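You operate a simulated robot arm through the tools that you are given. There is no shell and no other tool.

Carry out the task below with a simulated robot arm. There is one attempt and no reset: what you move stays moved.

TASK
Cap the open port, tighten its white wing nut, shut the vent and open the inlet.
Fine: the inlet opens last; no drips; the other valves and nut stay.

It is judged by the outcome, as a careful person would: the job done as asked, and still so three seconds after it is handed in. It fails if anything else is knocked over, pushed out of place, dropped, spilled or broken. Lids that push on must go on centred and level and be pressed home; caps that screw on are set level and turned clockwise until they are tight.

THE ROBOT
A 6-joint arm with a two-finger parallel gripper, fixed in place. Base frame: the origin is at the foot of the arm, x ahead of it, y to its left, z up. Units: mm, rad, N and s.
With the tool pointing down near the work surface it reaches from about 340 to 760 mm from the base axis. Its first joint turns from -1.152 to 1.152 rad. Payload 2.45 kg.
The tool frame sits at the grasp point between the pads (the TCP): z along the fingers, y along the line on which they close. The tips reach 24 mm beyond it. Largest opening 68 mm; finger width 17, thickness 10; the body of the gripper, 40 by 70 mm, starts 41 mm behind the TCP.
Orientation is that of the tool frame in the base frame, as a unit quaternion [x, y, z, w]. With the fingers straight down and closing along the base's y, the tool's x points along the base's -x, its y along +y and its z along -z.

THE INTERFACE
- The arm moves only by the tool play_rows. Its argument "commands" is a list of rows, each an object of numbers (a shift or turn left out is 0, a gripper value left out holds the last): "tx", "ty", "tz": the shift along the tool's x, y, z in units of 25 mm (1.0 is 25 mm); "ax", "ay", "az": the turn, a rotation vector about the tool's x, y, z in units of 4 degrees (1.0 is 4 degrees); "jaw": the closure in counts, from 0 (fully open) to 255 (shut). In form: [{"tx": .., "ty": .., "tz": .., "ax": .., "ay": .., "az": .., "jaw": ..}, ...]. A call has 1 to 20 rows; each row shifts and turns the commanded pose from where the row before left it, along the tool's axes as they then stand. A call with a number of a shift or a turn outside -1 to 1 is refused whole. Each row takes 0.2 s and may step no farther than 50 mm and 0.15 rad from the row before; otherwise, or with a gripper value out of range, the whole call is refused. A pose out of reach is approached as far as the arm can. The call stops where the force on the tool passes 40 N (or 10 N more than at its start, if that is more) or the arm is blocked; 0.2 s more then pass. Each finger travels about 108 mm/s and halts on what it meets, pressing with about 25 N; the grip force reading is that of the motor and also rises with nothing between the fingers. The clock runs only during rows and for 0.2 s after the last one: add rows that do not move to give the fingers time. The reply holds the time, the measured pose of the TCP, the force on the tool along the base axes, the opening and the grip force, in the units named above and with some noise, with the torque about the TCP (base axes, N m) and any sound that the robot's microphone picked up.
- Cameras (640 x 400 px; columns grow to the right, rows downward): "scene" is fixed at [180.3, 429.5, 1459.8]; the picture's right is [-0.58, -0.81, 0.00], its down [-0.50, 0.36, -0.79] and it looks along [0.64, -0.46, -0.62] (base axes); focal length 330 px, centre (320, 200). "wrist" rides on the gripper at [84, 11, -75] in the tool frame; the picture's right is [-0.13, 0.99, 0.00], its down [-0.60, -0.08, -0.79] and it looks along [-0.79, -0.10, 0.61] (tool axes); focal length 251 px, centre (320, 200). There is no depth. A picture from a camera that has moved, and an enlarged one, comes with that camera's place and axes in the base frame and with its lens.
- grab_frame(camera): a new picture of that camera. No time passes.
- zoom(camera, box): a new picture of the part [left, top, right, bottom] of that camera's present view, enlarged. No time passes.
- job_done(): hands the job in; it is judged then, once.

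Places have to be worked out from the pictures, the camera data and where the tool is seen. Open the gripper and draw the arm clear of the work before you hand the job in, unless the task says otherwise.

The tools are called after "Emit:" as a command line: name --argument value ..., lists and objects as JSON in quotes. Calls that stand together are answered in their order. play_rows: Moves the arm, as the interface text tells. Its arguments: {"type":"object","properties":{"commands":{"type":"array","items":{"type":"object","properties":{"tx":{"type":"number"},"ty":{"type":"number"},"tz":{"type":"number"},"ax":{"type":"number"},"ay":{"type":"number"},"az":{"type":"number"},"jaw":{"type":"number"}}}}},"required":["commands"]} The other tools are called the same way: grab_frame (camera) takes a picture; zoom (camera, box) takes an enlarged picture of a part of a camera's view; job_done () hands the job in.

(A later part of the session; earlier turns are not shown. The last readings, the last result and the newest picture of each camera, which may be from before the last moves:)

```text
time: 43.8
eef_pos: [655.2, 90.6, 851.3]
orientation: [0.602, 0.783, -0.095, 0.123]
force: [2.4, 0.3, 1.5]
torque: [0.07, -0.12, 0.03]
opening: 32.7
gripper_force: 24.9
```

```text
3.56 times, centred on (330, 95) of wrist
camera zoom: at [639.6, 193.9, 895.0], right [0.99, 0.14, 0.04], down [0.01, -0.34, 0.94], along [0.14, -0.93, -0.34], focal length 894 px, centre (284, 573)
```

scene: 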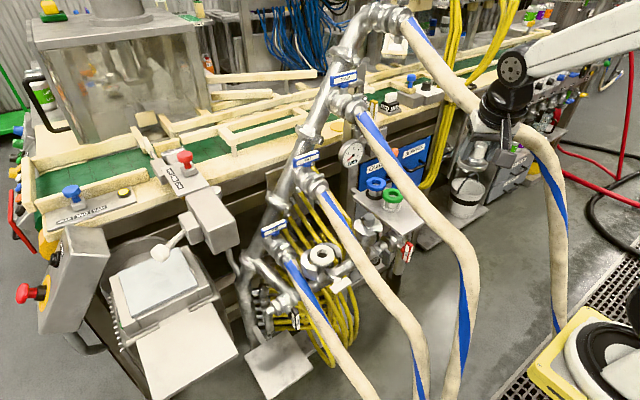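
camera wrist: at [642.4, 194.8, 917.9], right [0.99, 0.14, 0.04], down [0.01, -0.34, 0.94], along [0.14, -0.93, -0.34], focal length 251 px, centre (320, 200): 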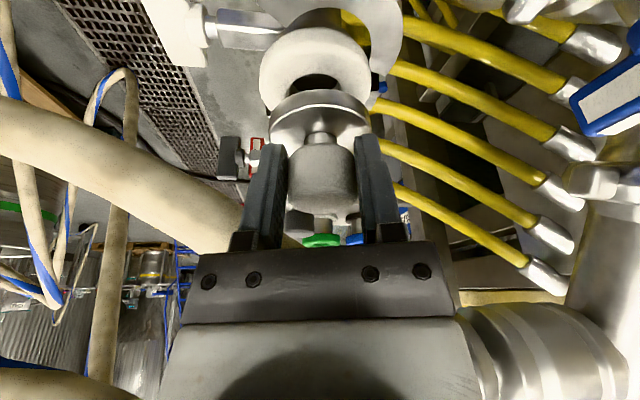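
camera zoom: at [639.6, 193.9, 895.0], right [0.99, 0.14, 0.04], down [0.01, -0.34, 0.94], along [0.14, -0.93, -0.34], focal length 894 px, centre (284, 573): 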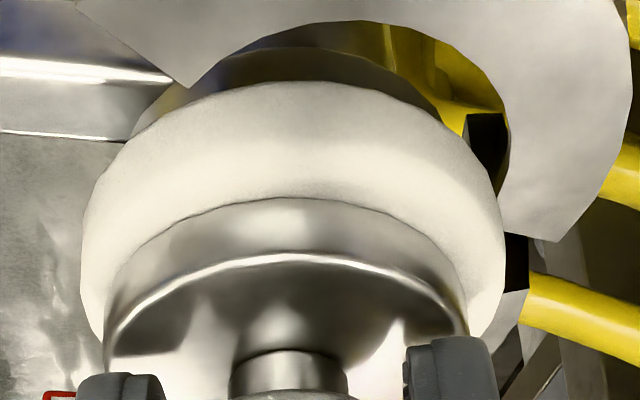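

Force is down to ~1.5 N but the cap sits about 1.2 mm short in x. I nudge it by (+1.2,+0.4) mm with a slight lift, then set down again.

Emit:
play_rows --commands '[{"tx": -0.003, "ty": 0.05, "tz": -0.02}, {"tx": 0.012, "tz": 0.036}, {}]'

Emit:
zoom --camera "wrist" --box '[240, 40, 420, 150]'

Emit:
zoom --camera "scene" --box '[295, 230, 355, 275]'

```text
time: 44.6
eef_pos: [657.5, 90.6, 850.5]
orientation: [0.602, 0.783, -0.096, 0.125]
force: [-3.2, -0.1, 2.6]
torque: [0.06, 0.19, 0.0]
opening: 32.9
gripper_force: 24.9
```

```text
3.56 times, centred on (330, 95) of wrist
camera zoom: at [642.0, 193.4, 894.8], right [0.99, 0.14, 0.04], down [0.01, -0.34, 0.94], along [0.14, -0.93, -0.34], focal length 894 px, centre (284, 573)
```

zoom: 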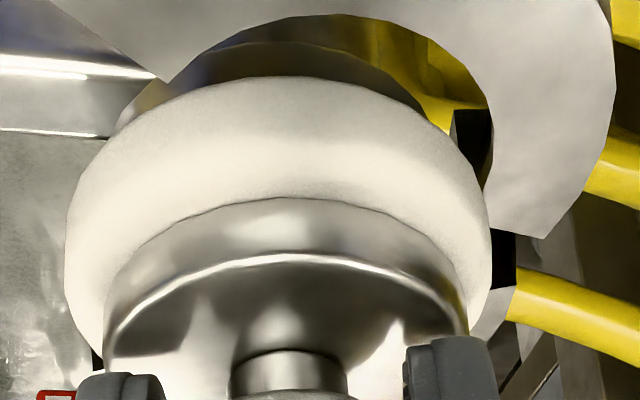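

```text
8.89 times, centred on (325, 252) of scene
camera zoom: at [180.2, 429.5, 1459.8], right [-0.58, -0.81, 0.0], down [-0.5, 0.36, -0.79], along [0.64, -0.46, -0.62], focal length 2936 px, centre (276, -267)
```

zoom: 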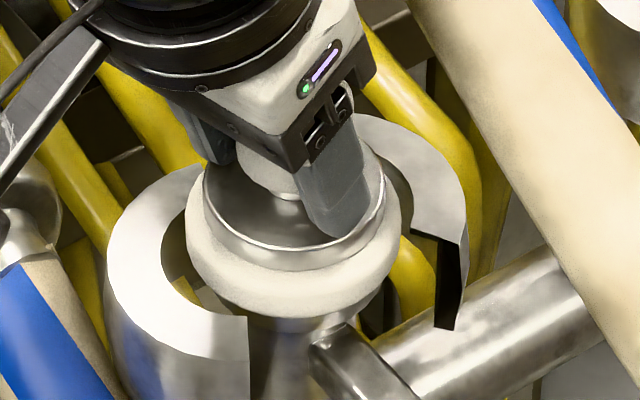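

It overshot to about 1 mm the other way (stick-slip). A smaller correction of (-0.7,+0.5) mm, then check.

Emit:
play_rows --commands '[{"tx": 0.01, "ty": -0.022, "tz": -0.03}, {"tx": 0.008, "tz": 0.02}, {}]'

Emit:
zoom --camera "wrist" --box '[240, 40, 420, 150]'

Emit:
zoom --camera "scene" --box '[295, 230, 355, 275]'

```text
time: 45.4
eef_pos: [657.7, 92.4, 850.9]
orientation: [0.602, 0.783, -0.096, 0.124]
force: [0.6, -1.8, 2.0]
torque: [-0.09, 0.03, 0.0]
opening: 33.0
gripper_force: 24.9
```

```text
3.56 times, centred on (330, 95) of wrist
camera zoom: at [641.5, 194.0, 894.8], right [0.99, 0.14, 0.04], down [0.01, -0.34, 0.94], along [0.14, -0.93, -0.34], focal length 894 px, centre (284, 573)
```

zoom: 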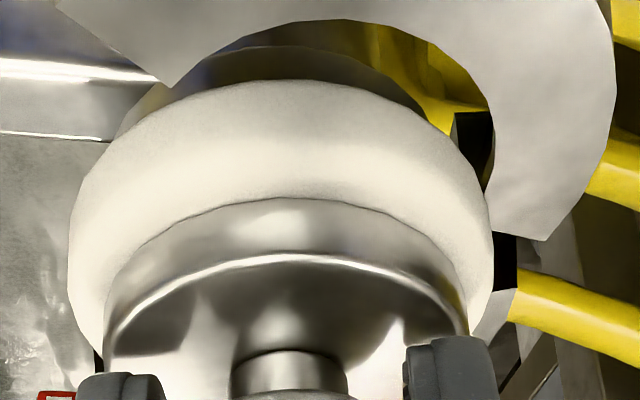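

```text
8.89 times, centred on (325, 252) of scene
camera zoom: at [180.3, 429.5, 1459.8], right [-0.58, -0.81, 0.0], down [-0.5, 0.36, -0.79], along [0.64, -0.46, -0.62], focal length 2936 px, centre (276, -267)
```

zoom: 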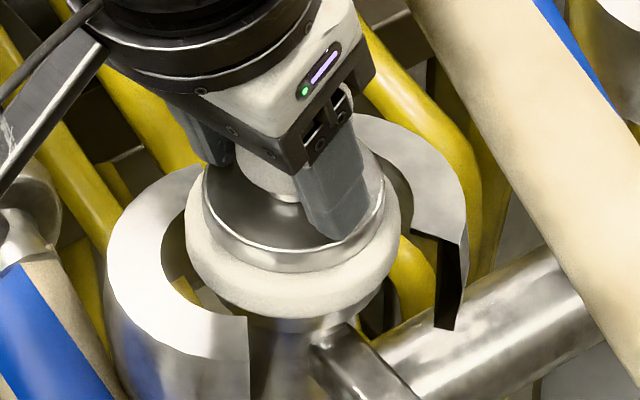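

Within 1 mm now and forces are near zero. I open the gripper to release the cap.

Emit:
play_rows --commands '[{"jaw": 115}, {"jaw": 90}, {"jaw": 40}, {"jaw": 30}, {}]'

Emit:
zoom --camera "wrist" --box '[220, 30, 430, 170]'

Emit:
zoom --camera "scene" --box '[295, 230, 355, 275]'

```text
time: 46.6
eef_pos: [657.4, 91.6, 850.4]
orientation: [0.602, 0.783, -0.094, 0.124]
force: [-0.5, 0.2, 0.5]
torque: [0.04, -0.02, 0.01]
opening: 59.8
gripper_force: 0.1
```

```text
2.86 times, centred on (325, 100) of wrist
camera zoom: at [641.4, 194.2, 894.6], right [0.99, 0.14, 0.04], down [0.01, -0.34, 0.94], along [0.14, -0.93, -0.34], focal length 718 px, centre (306, 486)
```

zoom: 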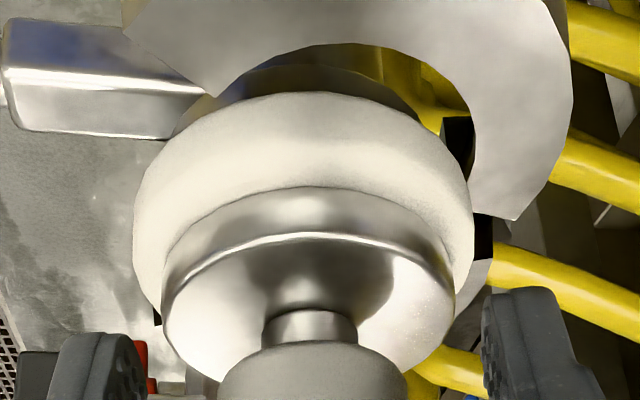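

```text
8.89 times, centred on (325, 252) of scene
camera zoom: at [180.3, 429.5, 1459.8], right [-0.58, -0.81, 0.0], down [-0.5, 0.36, -0.79], along [0.64, -0.46, -0.62], focal length 2936 px, centre (276, -267)
```

zoom: 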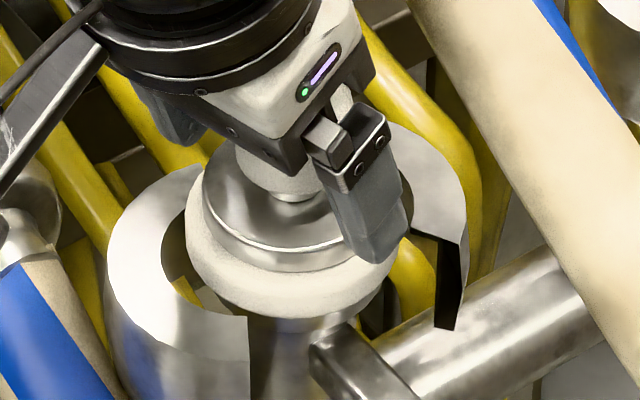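

The cap stands on the gasket. I withdraw along the tool axis (up and toward +y) and view the result.

Emit:
play_rows --commands '[{"tz": -0.4}, {"tz": -0.8}, {"tz": -0.8}, {"tz": -0.8}, {"tz": -0.8}]'

Emit:
grab_frame --camera "wrist"

Emit:
zoom --camera "scene" --box '[285, 225, 365, 295]'

Emit:
zoom --camera "wrist" --box '[220, 0, 460, 120]'

```text
time: 47.8
eef_pos: [652.4, 118.6, 936.2]
orientation: [0.602, 0.783, -0.096, 0.124]
force: [-1.3, 0.0, 0.4]
torque: [0.01, -0.02, -0.02]
opening: 59.8
gripper_force: 0.1
```

```text
taken
camera wrist: at [636.1, 221.7, 979.6], right [0.99, 0.14, 0.04], down [0.01, -0.34, 0.94], along [0.14, -0.93, -0.34], focal length 251 px, centre (320, 200)
```

wrist: 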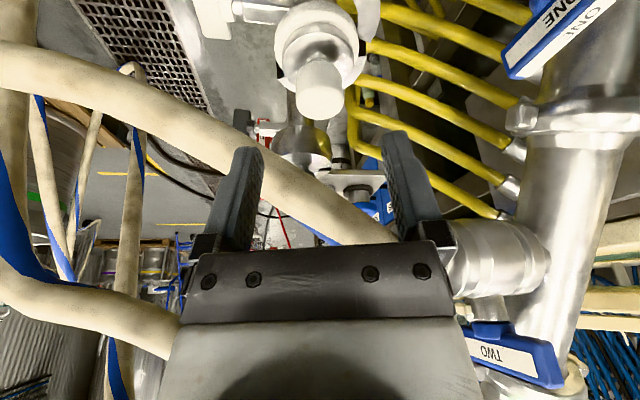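

```text
5.71 times, centred on (325, 260) of scene
camera zoom: at [180.3, 429.5, 1459.8], right [-0.58, -0.81, 0.0], down [-0.5, 0.36, -0.79], along [0.64, -0.46, -0.62], focal length 1887 px, centre (291, -143)
```

zoom: 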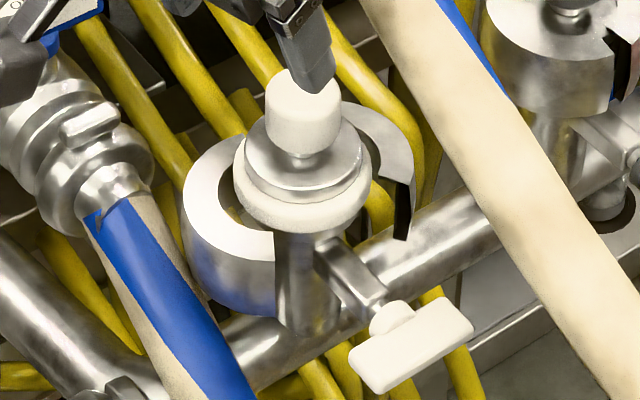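

```text
2.67 times, centred on (340, 60) of wrist
camera zoom: at [636.1, 221.7, 979.6], right [0.99, 0.14, 0.04], down [0.01, -0.34, 0.94], along [0.14, -0.93, -0.34], focal length 670 px, centre (267, 573)
```

zoom: 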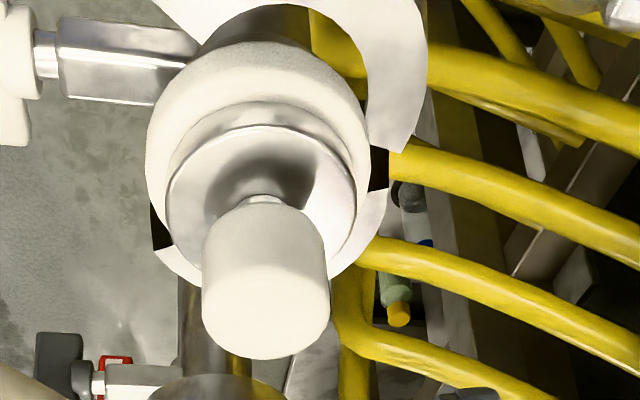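

The cap sits level and centred. Now I measure the wing nut and its axis with zooms from this pose.

Emit:
zoom --camera "wrist" --box '[160, 0, 360, 10]'

Emit:
zoom --camera "scene" --box '[315, 260, 365, 300]'

```text
3.20 times, centred on (260, 5) of wrist
camera zoom: at [636.1, 221.7, 979.6], right [0.99, 0.14, 0.04], down [0.01, -0.34, 0.94], along [0.14, -0.93, -0.34], focal length 805 px, centre (512, 824)
```

zoom: 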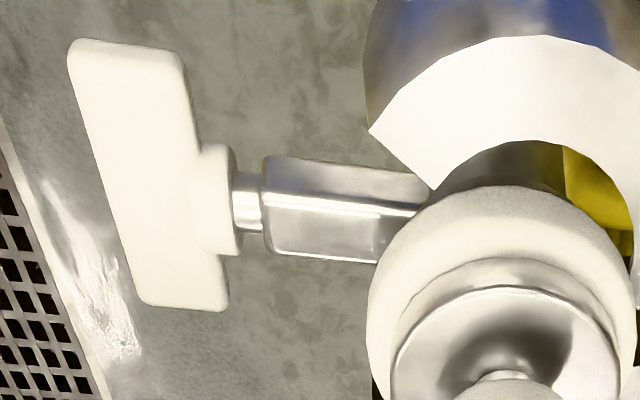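

```text
10.00 times, centred on (340, 280) of scene
camera zoom: at [180.3, 429.5, 1459.8], right [-0.58, -0.81, 0.0], down [-0.5, 0.36, -0.79], along [0.64, -0.46, -0.62], focal length 3303 px, centre (120, -600)
```

zoom: 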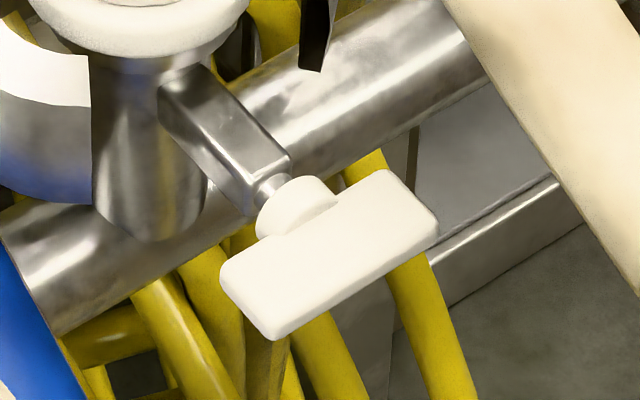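

The nut's axis lies along x at y≈80, z≈768; its wing is a flat bar (≈56 long in y, ≈21 deep in x, ≈11 thick) at x≈566–588. I back away to (500,130,980) and turn the tool step by step so that it will point at the nut along +x (12° from the +y side) with the camera on the +y side.

Emit:
play_rows --commands '[{"tx": 0.196, "ty": -0.822, "tz": -0.328}, {"tx": 0.196, "ty": -0.822, "tz": -0.328}, {"tx": 0.196, "ty": -0.822, "tz": -0.328}, {"tx": 0.196, "ty": -0.822, "tz": -0.328}, {"tx": 0.196, "ty": -0.822, "tz": -0.328}, {"tx": 0.196, "ty": -0.822, "tz": -0.328}, {"tx": 0.196, "ty": -0.822, "tz": -0.328}, {"ay": 0.9}, {"ay": 0.9}, {"ay": 0.9}, {"ay": 0.9}, {"ay": 0.9}, {"az": 0.964}, {"az": 0.964}, {"az": 0.964}, {"az": 0.964}, {"az": 0.964}, {"az": 0.964}, {"az": 0.966}]'

Emit:
grab_frame --camera "scene"

```text
time: 51.8
eef_pos: [498.3, 129.2, 981.5]
orientation: [0.778, 0.628, 0.001, 0.0]
force: [-0.2, 0.1, -0.7]
torque: [-0.01, 0.0, 0.0]
opening: 60.1
gripper_force: 0.0
```

```text
taken
```

scene: 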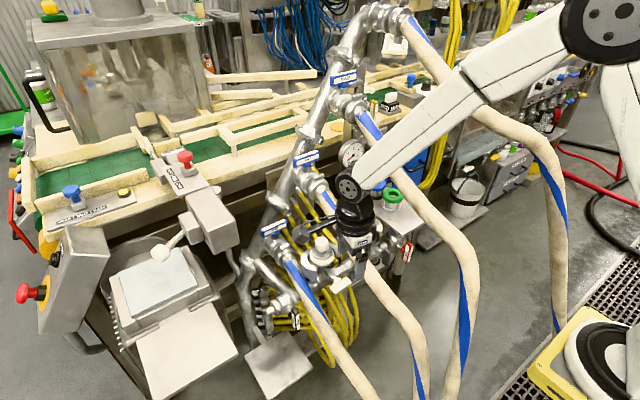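

Orientation as expected. Now I pitch the tool up from pointing down to pointing along +x (ax −90°), in two stages.

Emit:
play_rows --commands '[{"ax": -1}, {"ax": -1}, {"ax": -1}, {"ax": -1}, {"ax": -1}, {"ax": -1}, {"ax": -1}, {"ax": -1}, {"ax": -1}, {"ax": -1}, {"ax": -1}, {"ax": -1}]'

Emit:
grab_frame --camera "scene"

```text
time: 54.4
eef_pos: [579.9, 98.4, 1131.3]
orientation: [0.722, 0.591, 0.226, 0.278]
force: [0.5, 0.0, -0.2]
torque: [-0.01, 0.01, -0.02]
opening: 59.9
gripper_force: 0.1
out of reach, approached as far as the arm can: row 6, 7, 8, 9, 10, 11, 12
```

```text
taken
```

scene: 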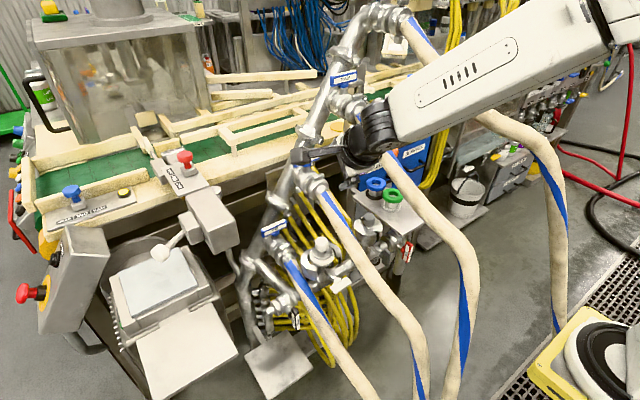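

The wrist could not follow past ~20° at that spot, and the arm drifted to (580,98,1131). I look carefully at its present shape before moving further.

Emit:
zoom --camera "scene" --box '[560, 0, 640, 400]'

Emit:
zoom --camera "scene" --box '[280, 60, 480, 200]'

Emit:
grab_frame --camera "wrist"

```text
1.00 times, centred on (600, 200) of scene (not enlarged: the box is as wide or as high as the picture)
camera zoom: at [180.3, 429.5, 1459.8], right [-0.58, -0.81, 0.0], down [-0.5, 0.36, -0.79], along [0.64, -0.46, -0.62], focal length 330 px, centre (40, 200)
```

zoom: 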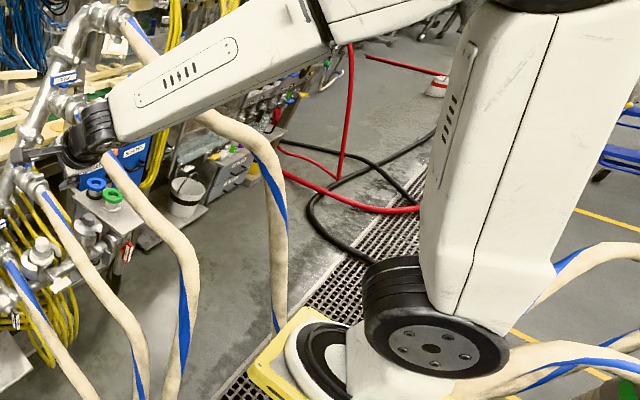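

```text
2.86 times, centred on (380, 130) of scene
camera zoom: at [180.3, 429.5, 1459.8], right [-0.58, -0.81, 0.0], down [-0.5, 0.36, -0.79], along [0.64, -0.46, -0.62], focal length 944 px, centre (149, 400)
```

zoom: 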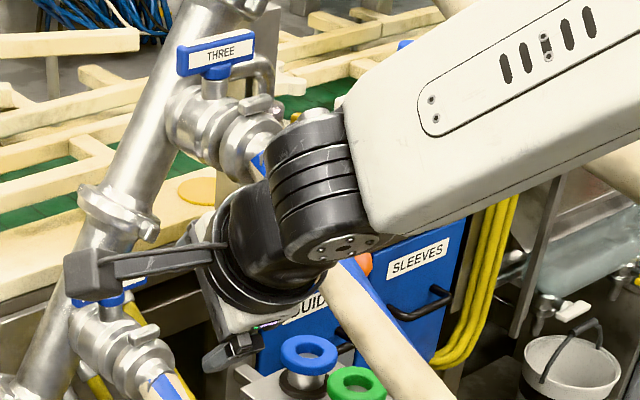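

```text
taken
camera wrist: at [556.1, 188.8, 1191.5], right [0.7, -0.27, 0.66], down [-0.7, -0.47, 0.54], along [0.17, -0.84, -0.52], focal length 251 px, centre (320, 200)
```

wrist: 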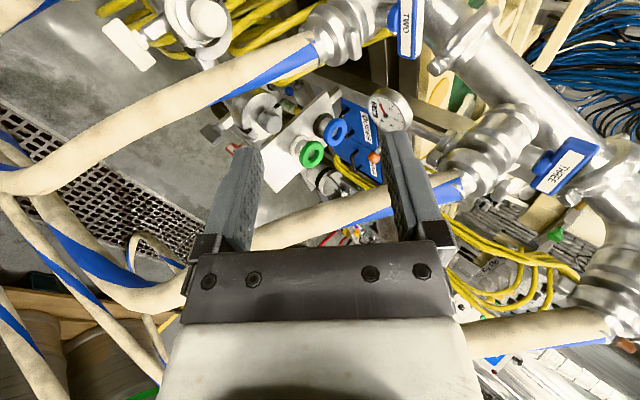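

The wrist has rolled and the point was simply too close to the base. I issue an empty row to see whether the commanded pose restarts from where the arm is now.

Emit:
play_rows --commands '[{}]'

```text
time: 54.8
eef_pos: [580.1, 97.7, 1130.2]
orientation: [0.723, 0.591, 0.226, 0.278]
force: [0.4, -0.3, -0.2]
torque: [-0.02, 0.0, 0.01]
opening: 60.0
gripper_force: 0.1
```

The commanded pose restarted at the arm's real pose. The tool now points 42° forward of straight down; I descend at y≈100–112 (clear of hose TWO) to about (550,112,870), where there is reach to finish the pitch-up.

Emit:
play_rows --commands '[{"tx": 0.03, "ty": -0.718, "tz": 0.622}, {"tx": 0.03, "ty": -0.718, "tz": 0.622}, {"tx": 0.03, "ty": -0.718, "tz": 0.622}]'

```text
time: 55.6
eef_pos: [604.0, 89.0, 1121.0]
orientation: [0.722, 0.59, 0.228, 0.28]
force: [-0.5, 0.1, 0.0]
torque: [-0.04, -0.01, 0.0]
opening: 60.2
gripper_force: 0.0
out of reach, approached as far as the arm can: row 1, 2, 3
```

The commanded pose actually kept its unreachable target. I undo those three rows and pitch back by seven rows to return to a reachable pose the way I came.

Emit:
play_rows --commands '[{"tx": -0.03, "ty": 0.718, "tz": -0.622}, {"tx": -0.03, "ty": 0.718, "tz": -0.622}, {"tx": -0.03, "ty": 0.718, "tz": -0.622}, {"ax": 1}, {"ax": 1}, {"ax": 1}, {"ax": 1}]'

Emit:
grab_frame --camera "scene"

```text
time: 57.2
eef_pos: [609.9, 82.1, 1191.3]
orientation: [0.754, 0.613, 0.148, 0.181]
force: [0.4, 0.6, 0.0]
torque: [-0.04, -0.02, 0.01]
opening: 59.9
gripper_force: 0.1
```

```text
taken
```

scene: 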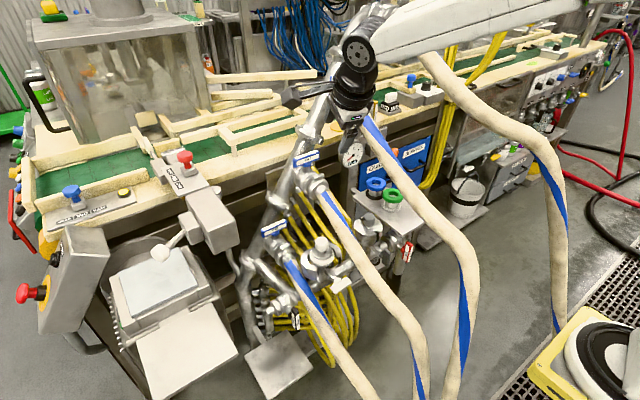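

Now I see: the wrist cannot swing the tool through the forearm's line, so I must go round it sideways. First I return to vertical and to a roomy spot at (520,150,1000).

Emit:
play_rows --commands '[{"ax": 0.975}, {"ax": 0.975}, {"ax": 0.975}, {"ax": 0.975}, {"ax": 0.975}, {"ax": 0.975}, {"ax": 0.975}, {"tx": 0.239, "ty": -0.51, "tz": 0.955}, {"tx": 0.239, "ty": -0.51, "tz": 0.955}, {"tx": 0.239, "ty": -0.51, "tz": 0.955}, {"tx": 0.239, "ty": -0.51, "tz": 0.955}, {"tx": 0.239, "ty": -0.51, "tz": 0.955}, {"tx": 0.239, "ty": -0.51, "tz": 0.955}, {"tx": 0.239, "ty": -0.51, "tz": 0.955}, {"tx": 0.239, "ty": -0.51, "tz": 0.955}]'

Emit:
grab_frame --camera "scene"

```text
time: 60.4
eef_pos: [518.0, 151.3, 999.4]
orientation: [0.776, 0.631, -0.002, -0.001]
force: [-0.4, -0.6, 0.1]
torque: [0.02, -0.02, 0.0]
opening: 59.7
gripper_force: 0.1
```

```text
taken
```

scene: 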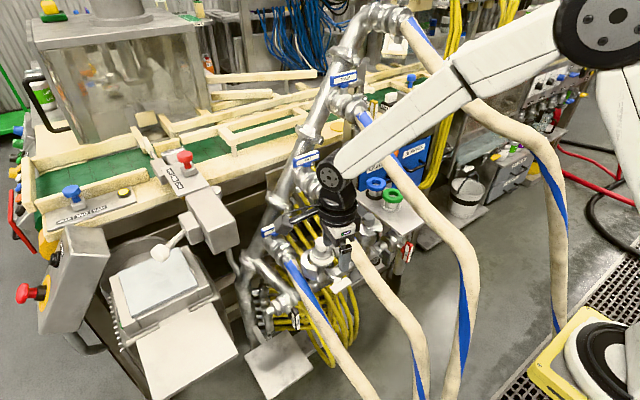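

Back to a good vertical pose. Now I turn so the camera side faces +y and lean the tool 60° so it points down toward -y.

Emit:
play_rows --commands '[{"az": -1}, {"az": -1}, {"az": -1}, {"ay": -1}, {"ay": -1}, {"ay": -1}, {"ay": -1}, {"ay": -1}, {"ay": -1}, {"ay": -1}, {"ay": -1}, {"ay": -1}, {"ay": -1}, {"ay": -1}, {"ay": -1}, {"ay": -1}, {"ay": -1}, {"ay": -1}]'

Emit:
grab_frame --camera "scene"

```text
time: 64.2
eef_pos: [517.3, 150.9, 1002.8]
orientation: [0.61, 0.613, -0.356, 0.353]
force: [0.3, 0.3, -0.7]
torque: [-0.01, -0.01, 0.0]
opening: 60.3
gripper_force: 0.0
```

```text
taken
```

scene: 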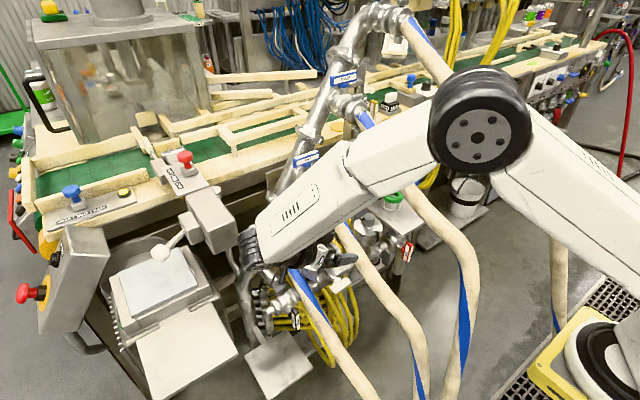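

The lean worked (forearm rolled). I lower to about (540,150,860) where there is reach, then yaw the tool from pointing -y to pointing ahead.

Emit:
play_rows --commands '[{"tx": 0.822, "ty": 0.152, "tz": 0.482}, {"tx": 0.822, "ty": 0.152, "tz": 0.482}, {"tx": 0.822, "ty": 0.152, "tz": 0.482}, {"tx": 0.822, "ty": 0.152, "tz": 0.482}, {"tx": 0.822, "ty": 0.152, "tz": 0.482}, {"tx": 0.822, "ty": 0.152, "tz": 0.482}, {"ax": -0.866, "az": -0.5}, {"ax": -0.866, "az": -0.5}, {"ax": -0.866, "az": -0.5}, {"ax": -0.866, "az": -0.5}, {"ax": -0.866, "az": -0.5}, {"ax": -0.866, "az": -0.5}, {"ax": -0.866, "az": -0.5}, {"ax": -0.866, "az": -0.5}]'

Emit:
grab_frame --camera "scene"

Emit:
grab_frame --camera "wrist"

```text
time: 67.2
eef_pos: [539.6, 150.3, 856.4]
orientation: [0.418, 0.76, -0.242, 0.436]
force: [-0.1, 0.1, -0.2]
torque: [0.04, 0.07, -0.02]
opening: 59.6
gripper_force: 0.2
```

```text
taken
```

scene: 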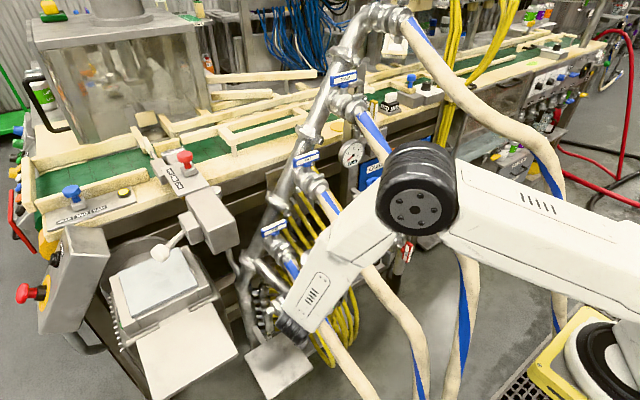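

```text
taken
camera wrist: at [491.9, 246.9, 821.0], right [0.87, 0.47, 0.11], down [-0.27, 0.28, 0.92], along [0.41, -0.83, 0.37], focal length 251 px, centre (320, 200)
```

wrist: 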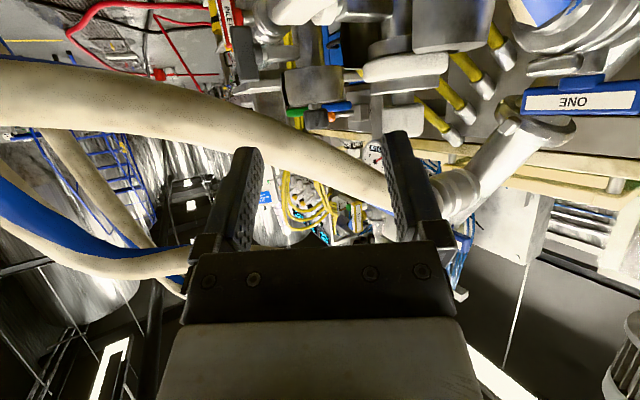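

It follows well. I finish the yaw (11.5 more rows) and check.

Emit:
play_rows --commands '[{"ax": -0.866, "az": -0.5}, {"ax": -0.866, "az": -0.5}, {"ax": -0.866, "az": -0.5}, {"ax": -0.866, "az": -0.5}, {"ax": -0.866, "az": -0.5}, {"ax": -0.866, "az": -0.5}, {"ax": -0.866, "az": -0.5}, {"ax": -0.866, "az": -0.5}, {"ax": -0.866, "az": -0.5}, {"ax": -0.866, "az": -0.5}, {"ax": -0.866, "az": -0.5}, {"ax": -0.433, "az": -0.25}]'

Emit:
grab_frame --camera "scene"

Emit:
grab_frame --camera "wrist"

```text
time: 69.8
eef_pos: [560.2, 168.5, 870.6]
orientation: [0.089, 0.864, -0.055, 0.493]
force: [-0.2, 0.3, 0.8]
torque: [-0.01, -0.04, 0.02]
opening: 60.0
gripper_force: 0.1
out of reach, approached as far as the arm can: row 9, 10, 11, 12
```

```text
taken
```

scene: 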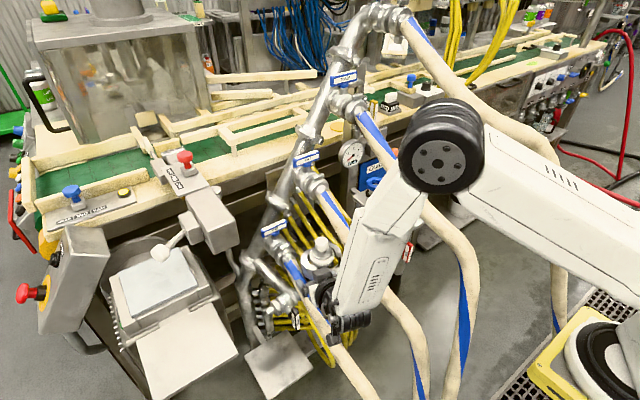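

```text
taken
camera wrist: at [458.8, 201.4, 834.8], right [0.27, 0.96, 0.1], down [-0.38, 0.01, 0.92], along [0.88, -0.29, 0.37], focal length 251 px, centre (320, 200)
```

wrist: 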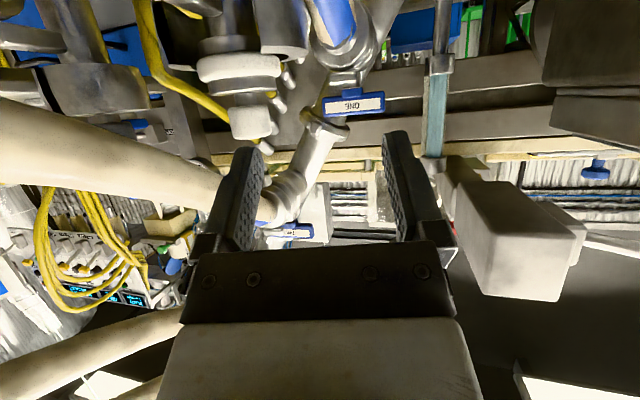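

The wrist roll joint runs out near 130°, so pointing straight at the nut is impossible. Instead I'll turn the wing like a crank from the +y side: pinch one wing arm across its x-faces with the tool leaning, and carry it round the nut's axis. I yaw back to pointing -y/down.

Emit:
play_rows --commands '[{"ax": 0.866, "az": 0.5}, {"ax": 0.866, "az": 0.5}, {"ax": 0.866, "az": 0.5}, {"ax": 0.866, "az": 0.5}, {"ax": 0.866, "az": 0.5}, {"ax": 0.866, "az": 0.5}, {"ax": 0.866, "az": 0.5}, {"ax": 0.866, "az": 0.5}, {"ax": 0.866, "az": 0.5}, {"ax": 0.866, "az": 0.5}, {"ax": 0.866, "az": 0.5}, {"ax": 0.866, "az": 0.5}, {"ax": 0.866, "az": 0.5}, {"ax": 0.866, "az": 0.5}, {"ax": 0.866, "az": 0.5}, {"ax": 0.866, "az": 0.5}, {"ax": 0.866, "az": 0.5}, {"ax": 0.866, "az": 0.5}, {"ax": 0.866, "az": 0.5}, {"ax": 0.433, "az": 0.25}]'

Emit:
grab_frame --camera "wrist"

Emit:
grab_frame --camera "scene"

```text
time: 74.0
eef_pos: [561.9, 168.9, 871.0]
orientation: [0.612, 0.614, -0.355, 0.351]
force: [0.3, -0.2, -0.6]
torque: [-0.01, 0.01, 0.0]
opening: 60.0
gripper_force: 0.1
```

```text
taken
camera wrist: at [572.4, 276.3, 833.6], right [0.99, -0.06, 0.11], down [-0.07, 0.38, 0.92], along [-0.1, -0.92, 0.38], focal length 251 px, centre (320, 200)
```

wrist: 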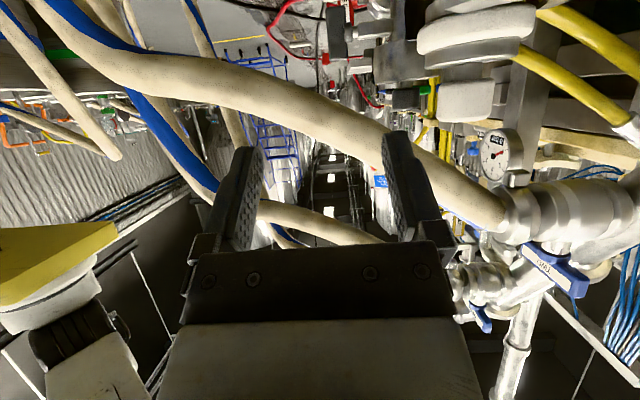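

```text
taken
```

scene: 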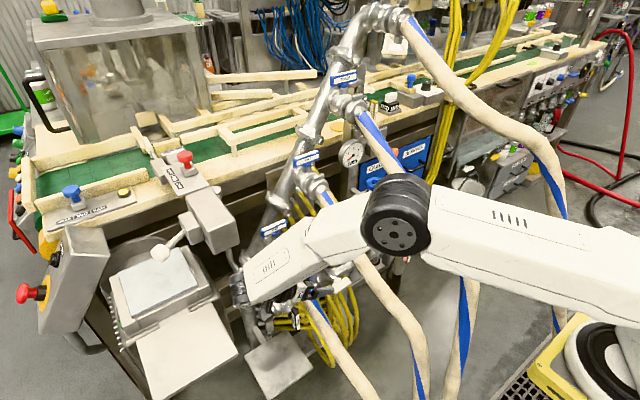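

I reduce the lean to 45°, set the jaw to ~32 mm and move to (577,150,790), from where the camera looks level toward -y at the nut.

Emit:
play_rows --commands '[{"ay": 0.94, "jaw": 135}, {"ay": 0.94}, {"ay": 0.94}, {"ay": 0.93}, {"tx": 0.584, "ty": 0.2, "tz": 0.943}, {"tx": 0.584, "ty": 0.2, "tz": 0.943}, {"tx": 0.584, "ty": 0.2, "tz": 0.943}]'

Emit:
grab_frame --camera "wrist"

Emit:
grab_frame --camera "scene"

```text
time: 75.6
eef_pos: [573.6, 149.3, 787.2]
orientation: [0.652, 0.655, -0.271, 0.269]
force: [0.1, 0.0, -0.4]
torque: [0.02, 0.0, -0.01]
opening: 32.0
gripper_force: 0.2
```

```text
taken
camera wrist: at [585.1, 262.2, 781.0], right [0.99, -0.09, 0.09], down [-0.07, 0.13, 0.99], along [-0.1, -0.99, 0.12], focal length 251 px, centre (320, 200)
```

wrist: 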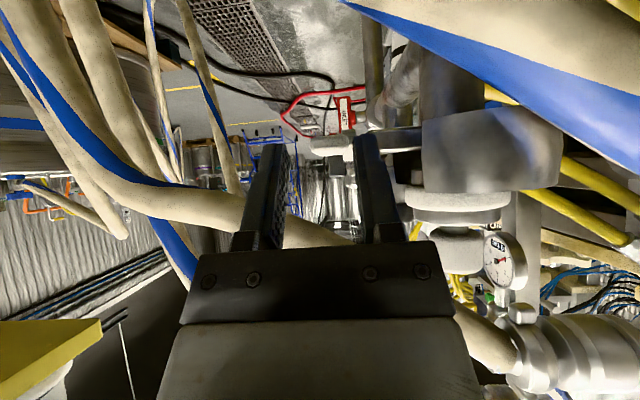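

```text
taken
```

scene: 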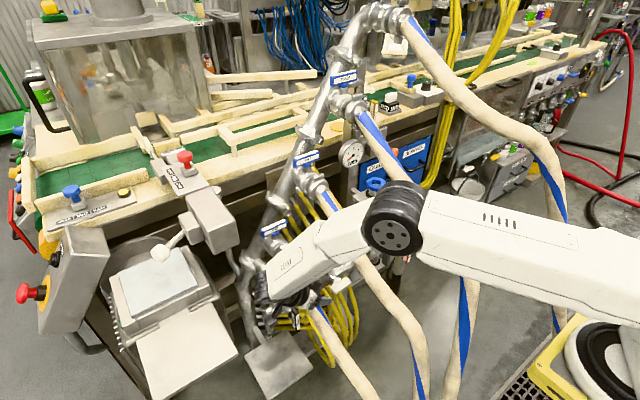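

Emit:
zoom --camera "wrist" --box '[270, 80, 570, 270]'

Emit:
zoom --camera "wrist" --box '[290, 100, 410, 180]'

```text
2.11 times, centred on (420, 175) of wrist
camera zoom: at [585.1, 262.2, 781.0], right [0.99, -0.09, 0.09], down [-0.07, 0.13, 0.99], along [-0.1, -0.99, 0.12], focal length 529 px, centre (110, 253)
```

zoom: 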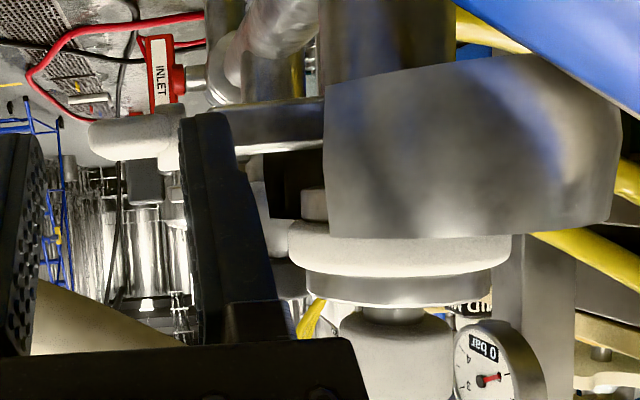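

```text
5.00 times, centred on (350, 140) of wrist
camera zoom: at [585.1, 262.2, 781.0], right [0.99, -0.09, 0.09], down [-0.07, 0.13, 0.99], along [-0.1, -0.99, 0.12], focal length 1257 px, centre (170, 500)
```

zoom: 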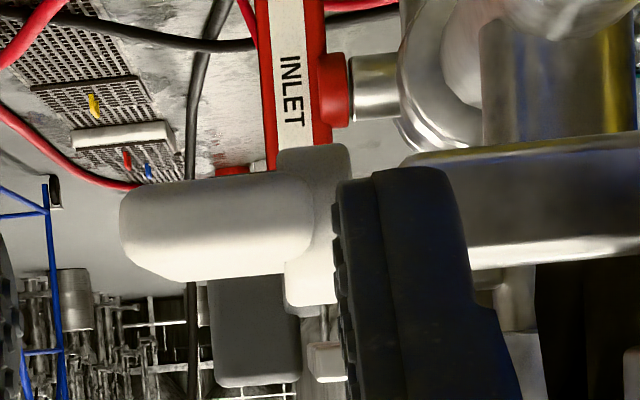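

I can see the wing's +y end face: its centre is at about (577.7, 108.7, 768.3), 24 deep in x and 13.5 thick; hub radius ≈12. I line up in x and just above-right along the tool axis, then check before advancing.

Emit:
play_rows --commands '[{"tx": -0.376, "ty": 0.082, "tz": -0.108}, {"tx": -0.376, "ty": 0.082, "tz": -0.108}, {}]'

Emit:
zoom --camera "wrist" --box '[240, 70, 440, 200]'

```text
time: 76.4
eef_pos: [580.9, 140.7, 807.9]
orientation: [0.651, 0.655, -0.271, 0.27]
force: [0.1, -0.6, 0.0]
torque: [0.0, -0.01, -0.01]
opening: 32.0
gripper_force: 0.1
```

```text
3.08 times, centred on (340, 135) of wrist
camera zoom: at [591.3, 252.9, 799.2], right [0.99, -0.09, 0.09], down [-0.07, 0.13, 0.99], along [-0.1, -0.99, 0.13], focal length 774 px, centre (258, 400)
```

zoom: 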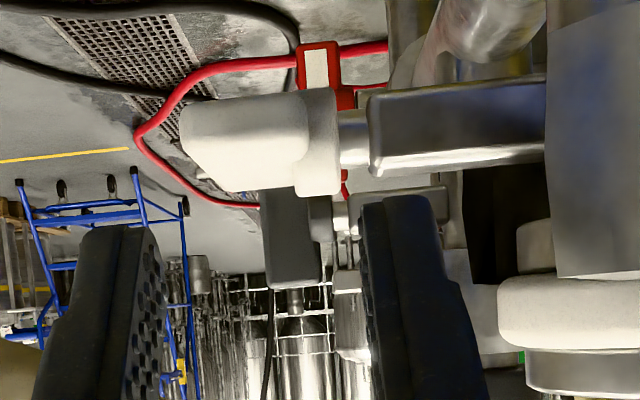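

The wing sits 2.4 mm to the -x side of the finger centre. I correct and advance 32 mm along the tool axis so the fingertips straddle the +y wing arm.

Emit:
play_rows --commands '[{"tx": 0.007, "ty": -0.048, "tz": 0.5}, {"tx": 0.007, "ty": -0.048, "tz": 0.5}, {"tz": 0.3}, {}]'

Emit:
zoom --camera "wrist" --box '[240, 70, 440, 200]'

Emit:
grab_frame --camera "scene"

```text
time: 77.4
eef_pos: [579.0, 115.9, 783.9]
orientation: [0.651, 0.655, -0.271, 0.269]
force: [-0.4, 0.9, 0.2]
torque: [-0.02, 0.01, 0.04]
opening: 32.2
gripper_force: 0.0
```

```text
3.08 times, centred on (340, 135) of wrist
camera zoom: at [589.6, 229.6, 775.7], right [0.99, -0.09, 0.09], down [-0.07, 0.13, 0.99], along [-0.1, -0.99, 0.13], focal length 774 px, centre (258, 400)
```

zoom: 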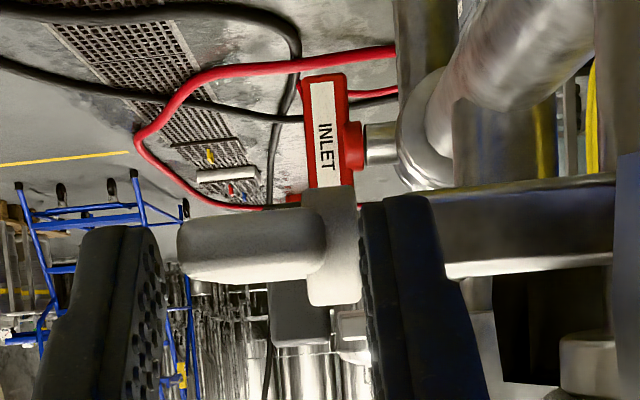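

```text
taken
```

scene: 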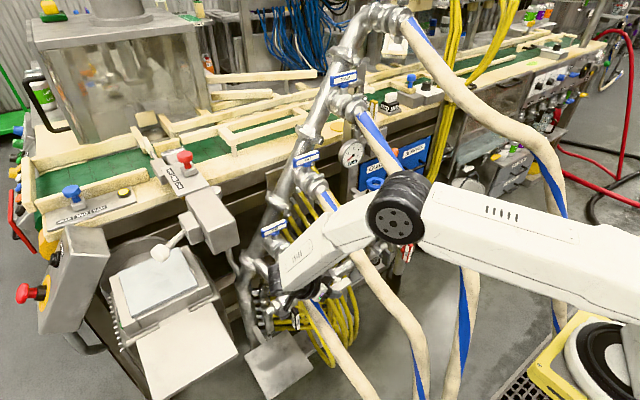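

The fingertips straddle the wing arm (wing centre ≈ (578,·,767)). I close the gripper on it.

Emit:
play_rows --commands '[{"jaw": 160}, {"jaw": 255}, {"jaw": 255}, {"jaw": 255}]'

Emit:
zoom --camera "wrist" --box '[240, 70, 440, 200]'

```text
time: 78.4
eef_pos: [578.1, 117.5, 783.9]
orientation: [0.652, 0.655, -0.272, 0.269]
force: [-11.1, 0.9, 2.8]
torque: [-0.1, -0.13, -0.7]
opening: 23.7
gripper_force: 39.6
```

```text
3.08 times, centred on (340, 135) of wrist
camera zoom: at [589.0, 229.6, 775.6], right [0.99, -0.09, 0.09], down [-0.07, 0.13, 0.99], along [-0.1, -0.99, 0.13], focal length 774 px, centre (258, 400)
```

zoom: 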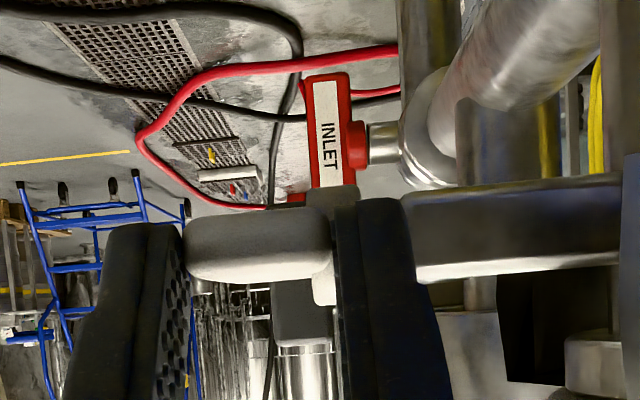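

Held at 23.7 mm across the wing. I shift 1 mm in -x to relieve the side load and start the crank: two 10° steps round the nut's axis, watching the forces.

Emit:
play_rows --commands '[{"ty": -0.04}, {"tx": -0.1335, "tz": -0.091}, {"tx": -0.147, "tz": -0.0665}, {}]'

Emit:
zoom --camera "wrist" --box '[240, 70, 440, 200]'

```text
time: 79.4
eef_pos: [579.2, 114.7, 789.8]
orientation: [0.652, 0.656, -0.27, 0.268]
force: [-0.4, 9.3, -28.0]
torque: [1.22, -0.23, -0.37]
opening: 23.4
gripper_force: 40.1
```

```text
3.08 times, centred on (340, 135) of wrist
camera zoom: at [588.4, 229.0, 783.3], right [0.99, -0.09, 0.09], down [-0.07, 0.13, 0.99], along [-0.1, -0.99, 0.12], focal length 774 px, centre (258, 400)
```

zoom: 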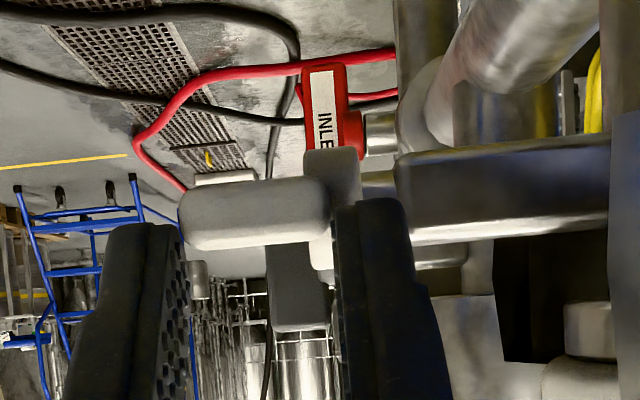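

The wing resists with about 28 N (≈0.6 N·m) and seems to have begun to turn. I continue two more 10° steps and look.

Emit:
play_rows --commands '[{"tx": -0.156, "tz": -0.04}, {"tx": -0.161, "tz": -0.012}, {}]'

Emit:
zoom --camera "wrist" --box '[240, 70, 440, 200]'

```text
time: 80.2
eef_pos: [578.6, 111.5, 797.3]
orientation: [0.653, 0.656, -0.269, 0.266]
force: [-4.7, 21.7, -19.5]
torque: [1.32, 0.13, -0.27]
opening: 23.8
gripper_force: 39.7
```

```text
3.08 times, centred on (340, 135) of wrist
camera zoom: at [588.5, 225.9, 791.3], right [0.99, -0.09, 0.09], down [-0.08, 0.13, 0.99], along [-0.1, -0.99, 0.12], focal length 774 px, centre (258, 400)
```

zoom: 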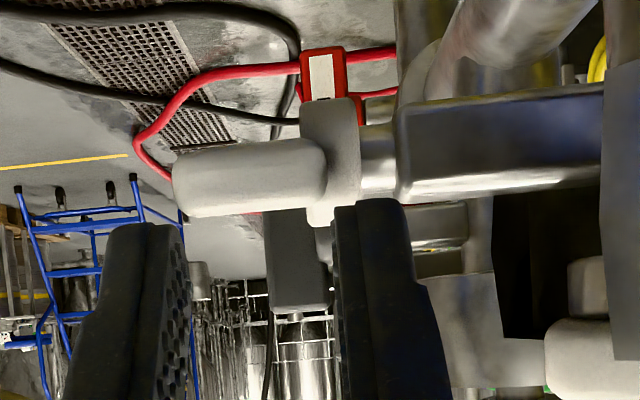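

The pads are slipping off: friction alone is not enough. I open the jaw and check where the wing rests now.

Emit:
play_rows --commands '[{"jaw": 190}, {"jaw": 135}, {}]'

Emit:
zoom --camera "wrist" --box '[240, 50, 440, 180]'

```text
time: 81.0
eef_pos: [578.9, 110.4, 799.3]
orientation: [0.652, 0.654, -0.272, 0.269]
force: [0.0, 0.2, -0.8]
torque: [-0.01, 0.03, 0.02]
opening: 31.9
gripper_force: 0.1
```

```text
3.08 times, centred on (340, 115) of wrist
camera zoom: at [588.8, 223.1, 791.6], right [0.99, -0.09, 0.09], down [-0.07, 0.13, 0.99], along [-0.1, -0.99, 0.13], focal length 774 px, centre (258, 462)
```

zoom: 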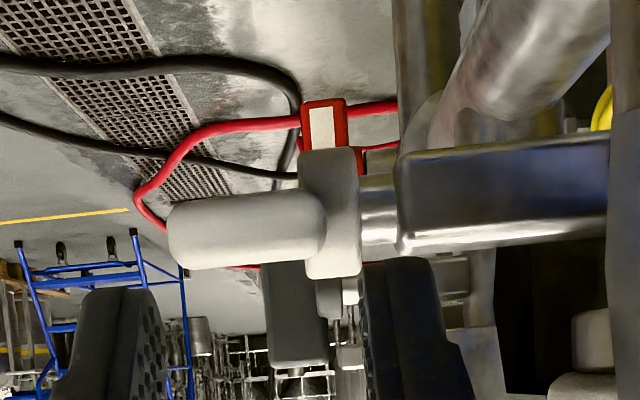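

The readings explain it: the reaction passes through the nut's axis, so the nut itself turns freely and it was the firm pinch that would not pivot. So I'll push the wing arm round with closed fingers instead: back off, lean to 60°, close the jaw, and go in from below-right of the arm.

Emit:
play_rows --commands '[{"tz": -0.9}, {"tz": -0.9}, {"ay": -0.94, "jaw": 255}, {"ay": -0.94}, {"ay": -0.94}, {"ay": -0.93}, {"tx": 0.717, "ty": -0.013, "tz": 0.1}, {"tx": 0.717, "ty": -0.013, "tz": 0.1}, {"tx": 0.717, "ty": -0.013, "tz": 0.1}, {}]'

Emit:
grab_frame --camera "wrist"

Emit:
zoom --camera "wrist" --box '[220, 40, 440, 180]'

```text
time: 83.2
eef_pos: [578.0, 162.2, 779.9]
orientation: [0.61, 0.614, -0.355, 0.353]
force: [0.0, 0.5, 0.9]
torque: [-0.05, 0.05, -0.05]
opening: 0.0
gripper_force: 24.0
```

```text
taken
camera wrist: at [588.9, 269.7, 743.4], right [0.99, -0.06, 0.11], down [-0.07, 0.38, 0.92], along [-0.1, -0.92, 0.38], focal length 251 px, centre (320, 200)
```

wrist: 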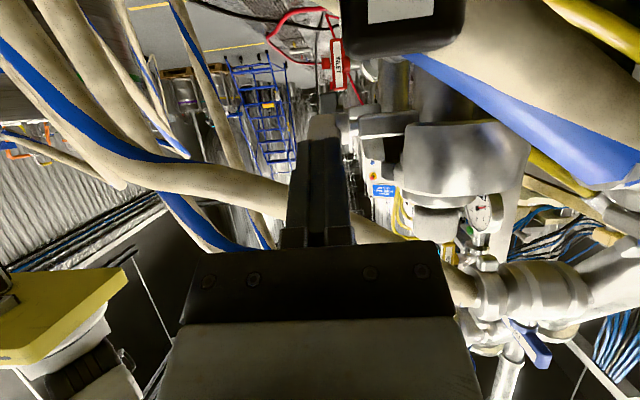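

```text
2.86 times, centred on (330, 110) of wrist
camera zoom: at [588.9, 269.7, 743.4], right [0.99, -0.06, 0.11], down [-0.07, 0.38, 0.92], along [-0.1, -0.92, 0.38], focal length 718 px, centre (291, 457)
```

zoom: 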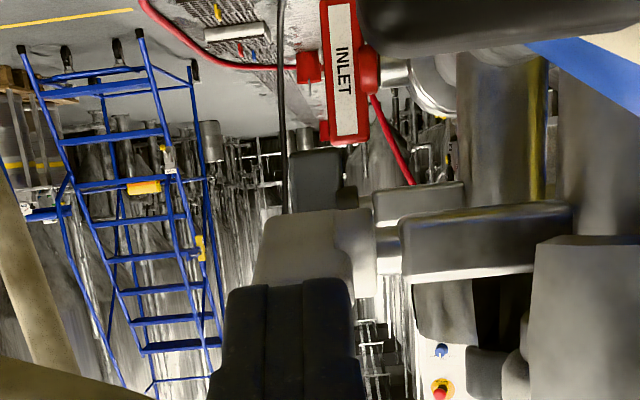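

That black box near the camera is the DRAIN handle (~(606,202,702)), which must not be touched, so this low camera side is unsafe to advance with. I roll the tool -90° so the camera goes to the -x side, which also lets me see the wing from the front.

Emit:
play_rows --commands '[{"tz": -0.5}, {"az": -1}, {"az": -1}, {"az": -1}, {"az": -1}, {"az": -1}, {"az": -1}, {"az": -1}, {"az": -1}, {"az": -1}, {"az": -1}, {"az": -1}, {"az": -1}, {"az": -1}, {"az": -1}, {"az": -1}, {"az": -1}, {"az": -1}, {"az": -1}, {"az": -1}]'

Emit:
play_rows --commands '[{"az": -1}, {"az": -1}, {"az": -1}, {"az": -0.5}, {"tz": 0.5}]'

Emit:
grab_frame --camera "wrist"

Emit:
zoom --camera "wrist" --box '[260, 60, 460, 190]'

```text
time: 87.4
eef_pos: [576.9, 175.1, 784.2]
orientation: [0.102, 0.86, -0.496, 0.059]
force: [-0.4, 0.1, 0.2]
torque: [-0.02, 0.05, 0.0]
opening: 0.2
gripper_force: 24.0
```

```text
time: 88.6
eef_pos: [576.7, 161.5, 780.6]
orientation: [-0.003, 0.866, -0.5, -0.001]
force: [-0.3, 0.8, -0.5]
torque: [0.02, 0.02, -0.01]
opening: 0.1
gripper_force: 23.2
```

```text
taken
camera wrist: at [492.0, 232.7, 807.2], right [0.12, 0.5, -0.86], down [0.6, 0.65, 0.46], along [0.79, -0.58, -0.22], focal length 251 px, centre (320, 200)
```

wrist: 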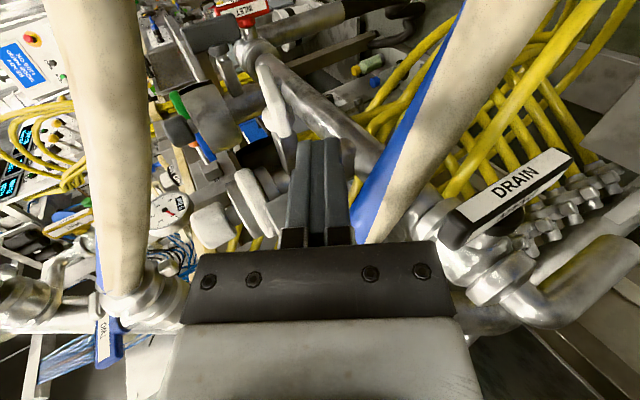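

```text
3.08 times, centred on (360, 125) of wrist
camera zoom: at [492.0, 232.7, 807.2], right [0.12, 0.5, -0.86], down [0.6, 0.65, 0.46], along [0.79, -0.58, -0.22], focal length 774 px, centre (197, 431)
```

zoom: 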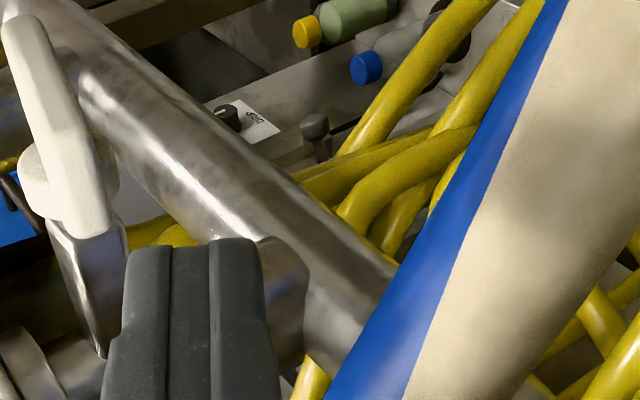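

From here I see the wing from the front with its +y arm slightly raised, and DRAIN well off to the side. I advance the closed fingers along their axis so the tip goes in under the +y arm.

Emit:
play_rows --commands '[{"tx": -0.052, "ty": 0.152, "tz": 0.015}, {"tz": 0.6}, {"tz": 0.6}, {"tz": 0.5}, {}]'

Emit:
zoom --camera "wrist" --box '[220, 60, 420, 190]'

Emit:
grab_frame --camera "wrist"

```text
time: 89.8
eef_pos: [578.5, 129.7, 756.3]
orientation: [-0.003, 0.866, -0.5, -0.001]
force: [-0.6, 0.7, -0.2]
torque: [0.0, 0.03, -0.02]
opening: 0.0
gripper_force: 23.9
```

```text
3.08 times, centred on (320, 125) of wrist
camera zoom: at [494.5, 199.5, 784.0], right [0.12, 0.5, -0.86], down [0.6, 0.65, 0.46], along [0.79, -0.58, -0.22], focal length 774 px, centre (320, 431)
```

zoom: 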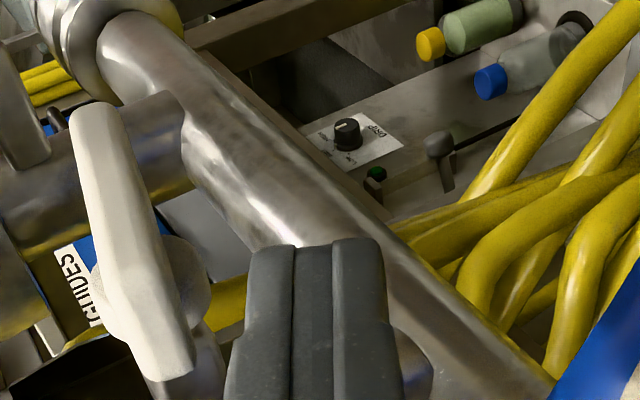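

```text
taken
camera wrist: at [494.5, 199.5, 784.0], right [0.12, 0.5, -0.86], down [0.6, 0.65, 0.46], along [0.79, -0.58, -0.22], focal length 251 px, centre (320, 200)
```

wrist: 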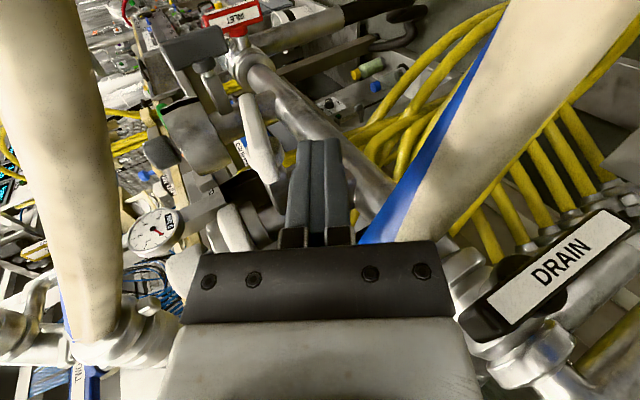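

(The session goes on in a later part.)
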